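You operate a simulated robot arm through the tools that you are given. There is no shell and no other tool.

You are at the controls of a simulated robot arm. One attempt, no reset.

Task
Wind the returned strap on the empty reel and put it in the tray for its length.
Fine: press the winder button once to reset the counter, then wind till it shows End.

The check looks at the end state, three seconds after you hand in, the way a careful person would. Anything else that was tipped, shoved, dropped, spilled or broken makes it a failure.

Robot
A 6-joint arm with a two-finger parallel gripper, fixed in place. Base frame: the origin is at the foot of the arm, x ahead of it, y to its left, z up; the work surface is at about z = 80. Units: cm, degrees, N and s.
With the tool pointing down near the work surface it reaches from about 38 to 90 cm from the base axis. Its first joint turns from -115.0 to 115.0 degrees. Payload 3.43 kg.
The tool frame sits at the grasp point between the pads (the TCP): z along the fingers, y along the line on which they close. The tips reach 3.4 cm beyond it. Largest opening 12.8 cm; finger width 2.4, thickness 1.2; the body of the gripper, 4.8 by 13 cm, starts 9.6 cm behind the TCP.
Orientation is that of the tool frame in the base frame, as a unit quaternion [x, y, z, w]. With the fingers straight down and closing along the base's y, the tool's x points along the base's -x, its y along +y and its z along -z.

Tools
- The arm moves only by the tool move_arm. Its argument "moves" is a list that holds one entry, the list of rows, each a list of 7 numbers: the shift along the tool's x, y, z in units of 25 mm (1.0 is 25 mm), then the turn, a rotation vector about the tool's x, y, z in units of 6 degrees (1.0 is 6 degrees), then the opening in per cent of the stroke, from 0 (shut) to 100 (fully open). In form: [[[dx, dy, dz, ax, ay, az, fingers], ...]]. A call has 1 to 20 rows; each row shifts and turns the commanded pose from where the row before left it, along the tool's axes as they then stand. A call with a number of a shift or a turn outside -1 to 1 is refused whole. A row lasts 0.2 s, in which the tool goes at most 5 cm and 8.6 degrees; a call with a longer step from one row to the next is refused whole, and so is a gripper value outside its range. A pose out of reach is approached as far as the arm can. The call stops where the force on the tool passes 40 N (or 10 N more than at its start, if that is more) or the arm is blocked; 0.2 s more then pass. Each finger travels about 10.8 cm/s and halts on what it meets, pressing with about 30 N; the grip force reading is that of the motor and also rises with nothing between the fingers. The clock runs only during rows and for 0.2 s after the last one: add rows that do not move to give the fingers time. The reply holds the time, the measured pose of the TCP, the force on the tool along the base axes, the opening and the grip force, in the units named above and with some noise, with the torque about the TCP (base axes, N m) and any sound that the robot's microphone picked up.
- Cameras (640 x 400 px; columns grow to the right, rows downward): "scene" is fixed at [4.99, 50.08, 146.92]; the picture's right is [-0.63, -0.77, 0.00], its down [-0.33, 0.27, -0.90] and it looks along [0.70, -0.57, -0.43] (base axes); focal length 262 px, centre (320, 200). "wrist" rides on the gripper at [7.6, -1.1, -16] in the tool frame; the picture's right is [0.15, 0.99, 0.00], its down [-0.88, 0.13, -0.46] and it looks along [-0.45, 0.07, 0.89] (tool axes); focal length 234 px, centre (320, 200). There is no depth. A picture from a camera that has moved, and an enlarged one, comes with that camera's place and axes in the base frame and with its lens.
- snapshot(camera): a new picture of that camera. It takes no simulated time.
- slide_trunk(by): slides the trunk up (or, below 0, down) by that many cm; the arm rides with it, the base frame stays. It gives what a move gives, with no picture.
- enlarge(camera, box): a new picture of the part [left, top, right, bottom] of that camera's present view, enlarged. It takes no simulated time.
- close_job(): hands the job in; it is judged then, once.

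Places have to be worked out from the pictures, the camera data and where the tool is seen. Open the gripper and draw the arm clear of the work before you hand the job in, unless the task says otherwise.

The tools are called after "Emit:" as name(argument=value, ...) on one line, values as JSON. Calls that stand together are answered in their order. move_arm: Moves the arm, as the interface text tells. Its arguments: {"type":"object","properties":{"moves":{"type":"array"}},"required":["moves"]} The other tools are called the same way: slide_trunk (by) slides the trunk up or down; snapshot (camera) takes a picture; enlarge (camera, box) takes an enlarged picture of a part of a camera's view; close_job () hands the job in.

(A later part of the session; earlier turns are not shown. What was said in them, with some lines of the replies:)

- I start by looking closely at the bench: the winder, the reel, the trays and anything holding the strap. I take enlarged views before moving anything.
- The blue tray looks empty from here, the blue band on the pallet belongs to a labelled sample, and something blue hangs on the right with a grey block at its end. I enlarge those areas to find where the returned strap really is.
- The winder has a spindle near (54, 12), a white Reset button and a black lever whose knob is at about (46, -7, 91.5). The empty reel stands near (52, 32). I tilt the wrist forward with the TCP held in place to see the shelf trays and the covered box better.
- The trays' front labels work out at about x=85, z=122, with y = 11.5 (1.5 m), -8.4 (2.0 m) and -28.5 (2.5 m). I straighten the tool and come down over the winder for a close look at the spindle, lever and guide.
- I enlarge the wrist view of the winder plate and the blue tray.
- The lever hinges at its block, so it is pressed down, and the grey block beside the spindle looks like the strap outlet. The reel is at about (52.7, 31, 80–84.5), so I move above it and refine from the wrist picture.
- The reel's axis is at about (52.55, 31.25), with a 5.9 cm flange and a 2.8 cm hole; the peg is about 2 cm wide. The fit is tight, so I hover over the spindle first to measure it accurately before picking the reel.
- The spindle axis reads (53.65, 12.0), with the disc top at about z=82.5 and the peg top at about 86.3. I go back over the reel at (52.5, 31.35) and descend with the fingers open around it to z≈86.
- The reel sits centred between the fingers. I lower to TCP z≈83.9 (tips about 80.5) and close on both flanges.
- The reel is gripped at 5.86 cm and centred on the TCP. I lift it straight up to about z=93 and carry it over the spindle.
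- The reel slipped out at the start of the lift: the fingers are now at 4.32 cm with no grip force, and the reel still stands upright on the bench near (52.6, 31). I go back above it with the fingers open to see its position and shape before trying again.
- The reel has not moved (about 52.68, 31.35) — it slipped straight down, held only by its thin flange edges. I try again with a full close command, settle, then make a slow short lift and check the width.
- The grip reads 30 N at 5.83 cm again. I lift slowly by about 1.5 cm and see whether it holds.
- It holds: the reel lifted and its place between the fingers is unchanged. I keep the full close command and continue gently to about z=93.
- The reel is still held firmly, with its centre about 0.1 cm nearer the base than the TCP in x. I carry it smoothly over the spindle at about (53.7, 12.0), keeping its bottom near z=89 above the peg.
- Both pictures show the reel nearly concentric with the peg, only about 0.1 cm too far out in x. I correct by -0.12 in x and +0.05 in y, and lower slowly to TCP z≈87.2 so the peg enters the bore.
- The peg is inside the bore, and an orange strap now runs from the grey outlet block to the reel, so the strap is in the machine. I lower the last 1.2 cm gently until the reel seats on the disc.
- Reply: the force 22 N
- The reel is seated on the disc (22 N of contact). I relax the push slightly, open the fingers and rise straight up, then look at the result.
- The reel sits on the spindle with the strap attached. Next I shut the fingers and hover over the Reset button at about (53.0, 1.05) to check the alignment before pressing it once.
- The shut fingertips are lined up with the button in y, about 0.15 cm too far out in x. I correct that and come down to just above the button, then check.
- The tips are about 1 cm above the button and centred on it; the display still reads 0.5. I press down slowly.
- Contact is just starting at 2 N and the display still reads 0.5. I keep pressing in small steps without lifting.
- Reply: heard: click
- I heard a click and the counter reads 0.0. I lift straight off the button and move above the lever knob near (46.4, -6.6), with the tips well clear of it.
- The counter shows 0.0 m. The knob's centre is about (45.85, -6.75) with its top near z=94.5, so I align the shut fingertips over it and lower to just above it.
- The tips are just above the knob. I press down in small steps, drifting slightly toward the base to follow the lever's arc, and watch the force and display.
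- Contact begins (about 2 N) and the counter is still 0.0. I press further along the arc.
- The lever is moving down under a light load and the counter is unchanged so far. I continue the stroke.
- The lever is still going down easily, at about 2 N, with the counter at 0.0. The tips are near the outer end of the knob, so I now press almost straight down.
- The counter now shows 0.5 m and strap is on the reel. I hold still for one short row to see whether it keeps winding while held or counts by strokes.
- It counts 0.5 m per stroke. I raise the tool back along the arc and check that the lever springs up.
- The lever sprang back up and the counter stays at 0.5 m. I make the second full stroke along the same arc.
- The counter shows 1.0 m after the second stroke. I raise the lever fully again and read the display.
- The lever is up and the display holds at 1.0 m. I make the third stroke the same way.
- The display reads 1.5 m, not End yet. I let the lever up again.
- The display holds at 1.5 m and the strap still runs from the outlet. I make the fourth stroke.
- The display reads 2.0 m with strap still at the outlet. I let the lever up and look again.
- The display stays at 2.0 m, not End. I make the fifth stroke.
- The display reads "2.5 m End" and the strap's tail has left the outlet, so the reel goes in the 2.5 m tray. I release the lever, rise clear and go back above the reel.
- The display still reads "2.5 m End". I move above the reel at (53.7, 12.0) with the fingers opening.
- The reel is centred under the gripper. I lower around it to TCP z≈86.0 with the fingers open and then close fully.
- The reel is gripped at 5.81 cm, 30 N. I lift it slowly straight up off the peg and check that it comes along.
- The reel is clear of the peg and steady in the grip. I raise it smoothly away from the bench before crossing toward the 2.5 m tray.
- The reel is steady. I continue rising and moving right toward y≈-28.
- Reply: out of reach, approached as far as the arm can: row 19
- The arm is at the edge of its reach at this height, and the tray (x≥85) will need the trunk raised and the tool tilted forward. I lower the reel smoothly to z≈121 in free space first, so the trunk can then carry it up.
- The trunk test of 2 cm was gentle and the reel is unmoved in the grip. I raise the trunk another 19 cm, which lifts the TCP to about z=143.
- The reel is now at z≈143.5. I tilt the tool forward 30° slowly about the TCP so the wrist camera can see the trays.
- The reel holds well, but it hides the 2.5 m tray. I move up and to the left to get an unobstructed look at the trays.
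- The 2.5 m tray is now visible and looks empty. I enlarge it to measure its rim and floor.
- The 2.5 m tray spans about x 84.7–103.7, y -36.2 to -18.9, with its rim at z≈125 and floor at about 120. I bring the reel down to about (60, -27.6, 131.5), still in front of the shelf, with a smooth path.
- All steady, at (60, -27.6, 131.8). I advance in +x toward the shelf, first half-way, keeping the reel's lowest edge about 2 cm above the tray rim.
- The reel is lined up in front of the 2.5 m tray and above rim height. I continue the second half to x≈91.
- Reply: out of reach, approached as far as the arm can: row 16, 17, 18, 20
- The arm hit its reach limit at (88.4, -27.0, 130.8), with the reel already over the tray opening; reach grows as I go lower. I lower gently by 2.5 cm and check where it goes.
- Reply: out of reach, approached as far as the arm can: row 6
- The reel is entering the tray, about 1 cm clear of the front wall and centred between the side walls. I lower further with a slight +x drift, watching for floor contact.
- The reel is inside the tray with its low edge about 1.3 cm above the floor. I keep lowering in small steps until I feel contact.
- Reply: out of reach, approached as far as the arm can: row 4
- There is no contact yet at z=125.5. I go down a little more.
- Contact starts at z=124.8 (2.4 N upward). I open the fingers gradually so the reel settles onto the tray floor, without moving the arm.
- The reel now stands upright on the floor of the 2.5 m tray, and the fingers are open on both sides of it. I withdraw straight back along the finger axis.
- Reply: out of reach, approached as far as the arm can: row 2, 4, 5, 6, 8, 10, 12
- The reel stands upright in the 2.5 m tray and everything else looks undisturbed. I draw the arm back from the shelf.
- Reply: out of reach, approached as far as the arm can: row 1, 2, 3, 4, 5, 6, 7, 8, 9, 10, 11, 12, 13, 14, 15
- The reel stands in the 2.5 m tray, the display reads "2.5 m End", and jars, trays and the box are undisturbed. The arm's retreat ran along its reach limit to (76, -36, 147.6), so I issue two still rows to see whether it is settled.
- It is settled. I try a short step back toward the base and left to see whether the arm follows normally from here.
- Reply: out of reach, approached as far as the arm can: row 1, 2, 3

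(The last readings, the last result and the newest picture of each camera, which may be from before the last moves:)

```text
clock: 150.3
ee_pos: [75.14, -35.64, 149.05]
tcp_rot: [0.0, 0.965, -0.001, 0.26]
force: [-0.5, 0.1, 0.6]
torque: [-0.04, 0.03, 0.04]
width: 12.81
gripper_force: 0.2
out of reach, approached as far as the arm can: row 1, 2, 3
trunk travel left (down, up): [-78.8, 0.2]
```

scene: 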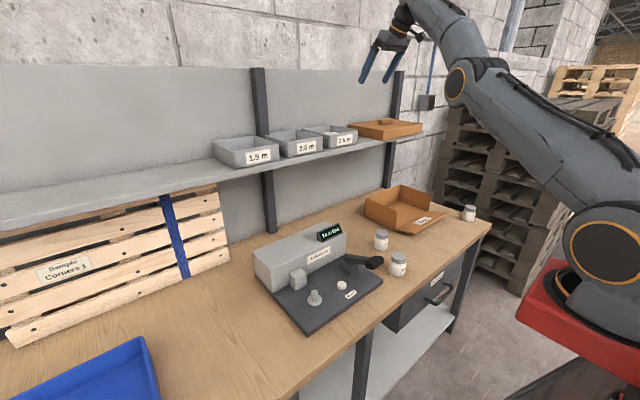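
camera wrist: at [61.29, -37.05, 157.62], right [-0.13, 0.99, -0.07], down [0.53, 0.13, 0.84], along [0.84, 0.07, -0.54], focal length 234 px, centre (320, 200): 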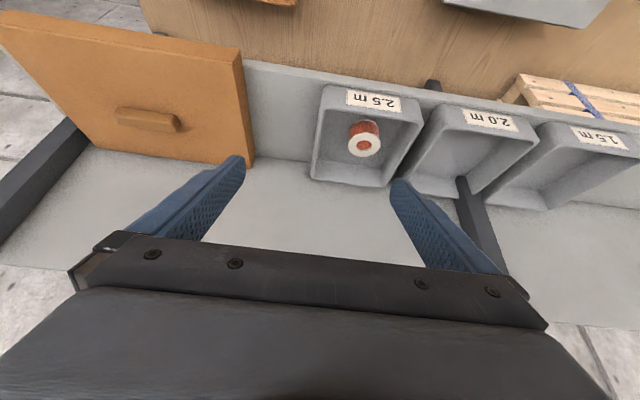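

The arm is at full stretch and only slides along its reach boundary. I command a move straight inward toward the shoulder so the elbow can bend.

Emit:
move_arm(moves=[[[0.45, 0.2, 0.073, 0, 0, 0, 100], [0.45, 0.2, 0.073, 0, 0, 0, 100], [0.45, 0.2, 0.073, 0, 0, 0, 100], [0.45, 0.2, 0.073, 0, 0, 0, 100], [0.45, 0.2, 0.073, 0, 0, 0, 100], [0.45, 0.2, 0.073, 0, 0, 0, 100], [0, 0, 0, 0, 0, 0, 100]]])

```text
clock: 151.9
ee_pos: [75.14, -35.71, 149.07]
tcp_rot: [-0.001, 0.966, -0.001, 0.26]
force: [-0.3, 0.3, -0.2]
torque: [0.01, -0.01, 0.0]
width: 12.79
gripper_force: 0.1
out of reach, approached as far as the arm can: row 1, 2, 3, 4, 5, 6
trunk travel left (down, up): [-78.8, 0.2]
```

The arm is fully straight, so pure inward commands are not followed, though sideways ones are. The gripper is already well above everything; I move up along the boundary with some inward component to bring it further clear.

Emit:
move_arm(moves=[[[0.145, 0.205, -0.445, 0, 0, 0, 100], [0.145, 0.205, -0.445, 0, 0, 0, 100], [0.145, 0.205, -0.445, 0, 0, 0, 100], [0.145, 0.205, -0.445, 0, 0, 0, 100], [0.145, 0.205, -0.445, 0, 0, 0, 100], [0.145, 0.205, -0.445, 0, 0, 0, 100], [0.145, 0.205, -0.445, 0, 0, 0, 100], [0.145, 0.205, -0.445, 0, 0, 0, 100], [0, 0, 0, 0, 0, 0, 100]]])

Emit:
snapshot(camera="scene")

```text
clock: 153.9
ee_pos: [70.44, -32.8, 157.07]
tcp_rot: [-0.001, 0.965, -0.001, 0.261]
force: [0.2, 0.7, 0.9]
torque: [0.04, 0.02, 0.01]
width: 12.78
gripper_force: 0.1
out of reach, approached as far as the arm can: row 1, 2, 3, 4, 5, 6, 7, 8
trunk travel left (down, up): [-78.8, 0.2]
```

```text
taken
```

scene: 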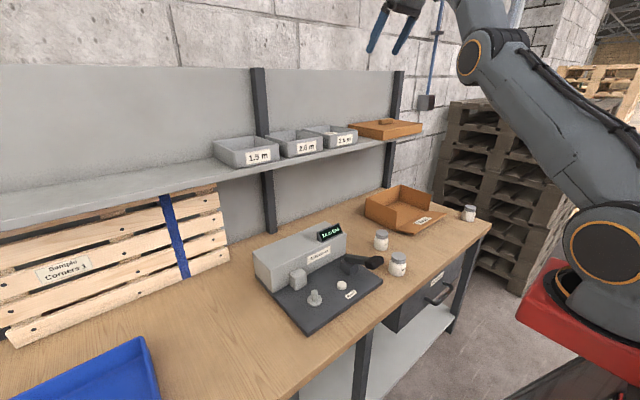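

The gripper is now at (70, -33, 157), open and well clear. I take a last look at the tray and the winder before handing in.

Emit:
snapshot(camera="wrist")

Emit:
enlarge(camera="scene", box=[200, 100, 440, 190])

Emit:
enlarge(camera="scene", box=[230, 190, 480, 340])

```text
taken
camera wrist: at [55.75, -33.96, 167.07], right [-0.13, 0.99, -0.07], down [0.53, 0.13, 0.84], along [0.84, 0.07, -0.54], focal length 234 px, centre (320, 200)
```

wrist: 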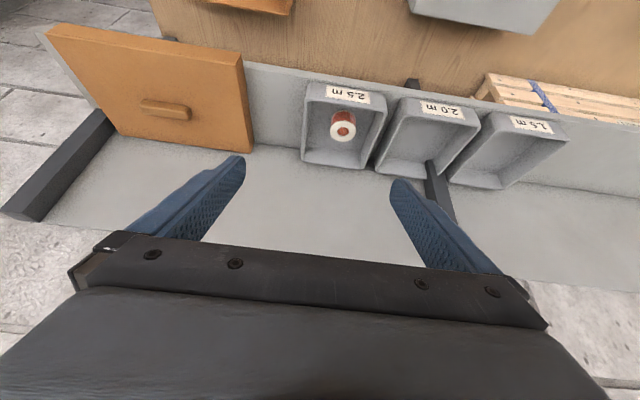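

```text
2.67 times, centred on (320, 145) of scene
camera zoom: at [4.99, 50.08, 146.92], right [-0.63, -0.77, 0.0], down [-0.33, 0.27, -0.9], along [0.7, -0.57, -0.43], focal length 698 px, centre (320, 347)
```

zoom: 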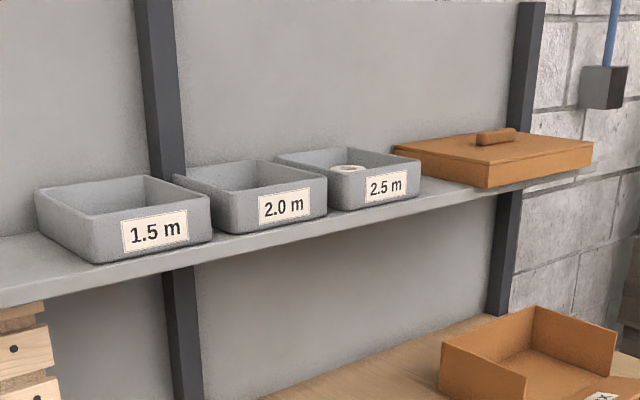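

```text
2.56 times, centred on (355, 265) of scene
camera zoom: at [4.99, 50.08, 146.92], right [-0.63, -0.77, 0.0], down [-0.33, 0.27, -0.9], along [0.7, -0.57, -0.43], focal length 670 px, centre (230, 34)
```

zoom: 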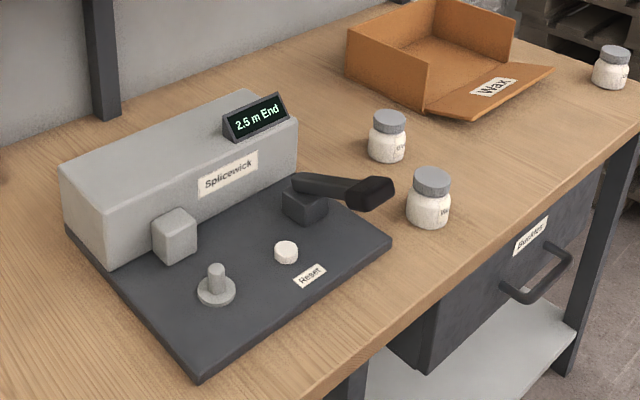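

The wound reel stands upright in the 2.5 m tray, the display reads "2.5 m End", everything else is in place, and the gripper is open and clear. I hand the job in.

Emit:
close_job()

```text
The job is handed in.
```

The returned strap is wound on the reel, and the reel is standing upright in the 2.5 m tray.

- **Winding:** I pressed Reset once (it clicked and the counter went to 0.0 m). Five lever strokes of 0.5 m each then brought the display to "2.5 m End", and the strap's tail came free of the outlet.
- **First grip:** The empty reel slipped out of the gripper on my first attempt to lift it. It stayed upright on the bench and did not move, and a slower lift worked.
- **End state:** In the last pictures the trays, jars, boxes and winder were in place and undisturbed. The gripper is open and about 30 cm above the trays. I left the trunk raised by 21 cm and the arm at full stretch, because it would not retract further from there.
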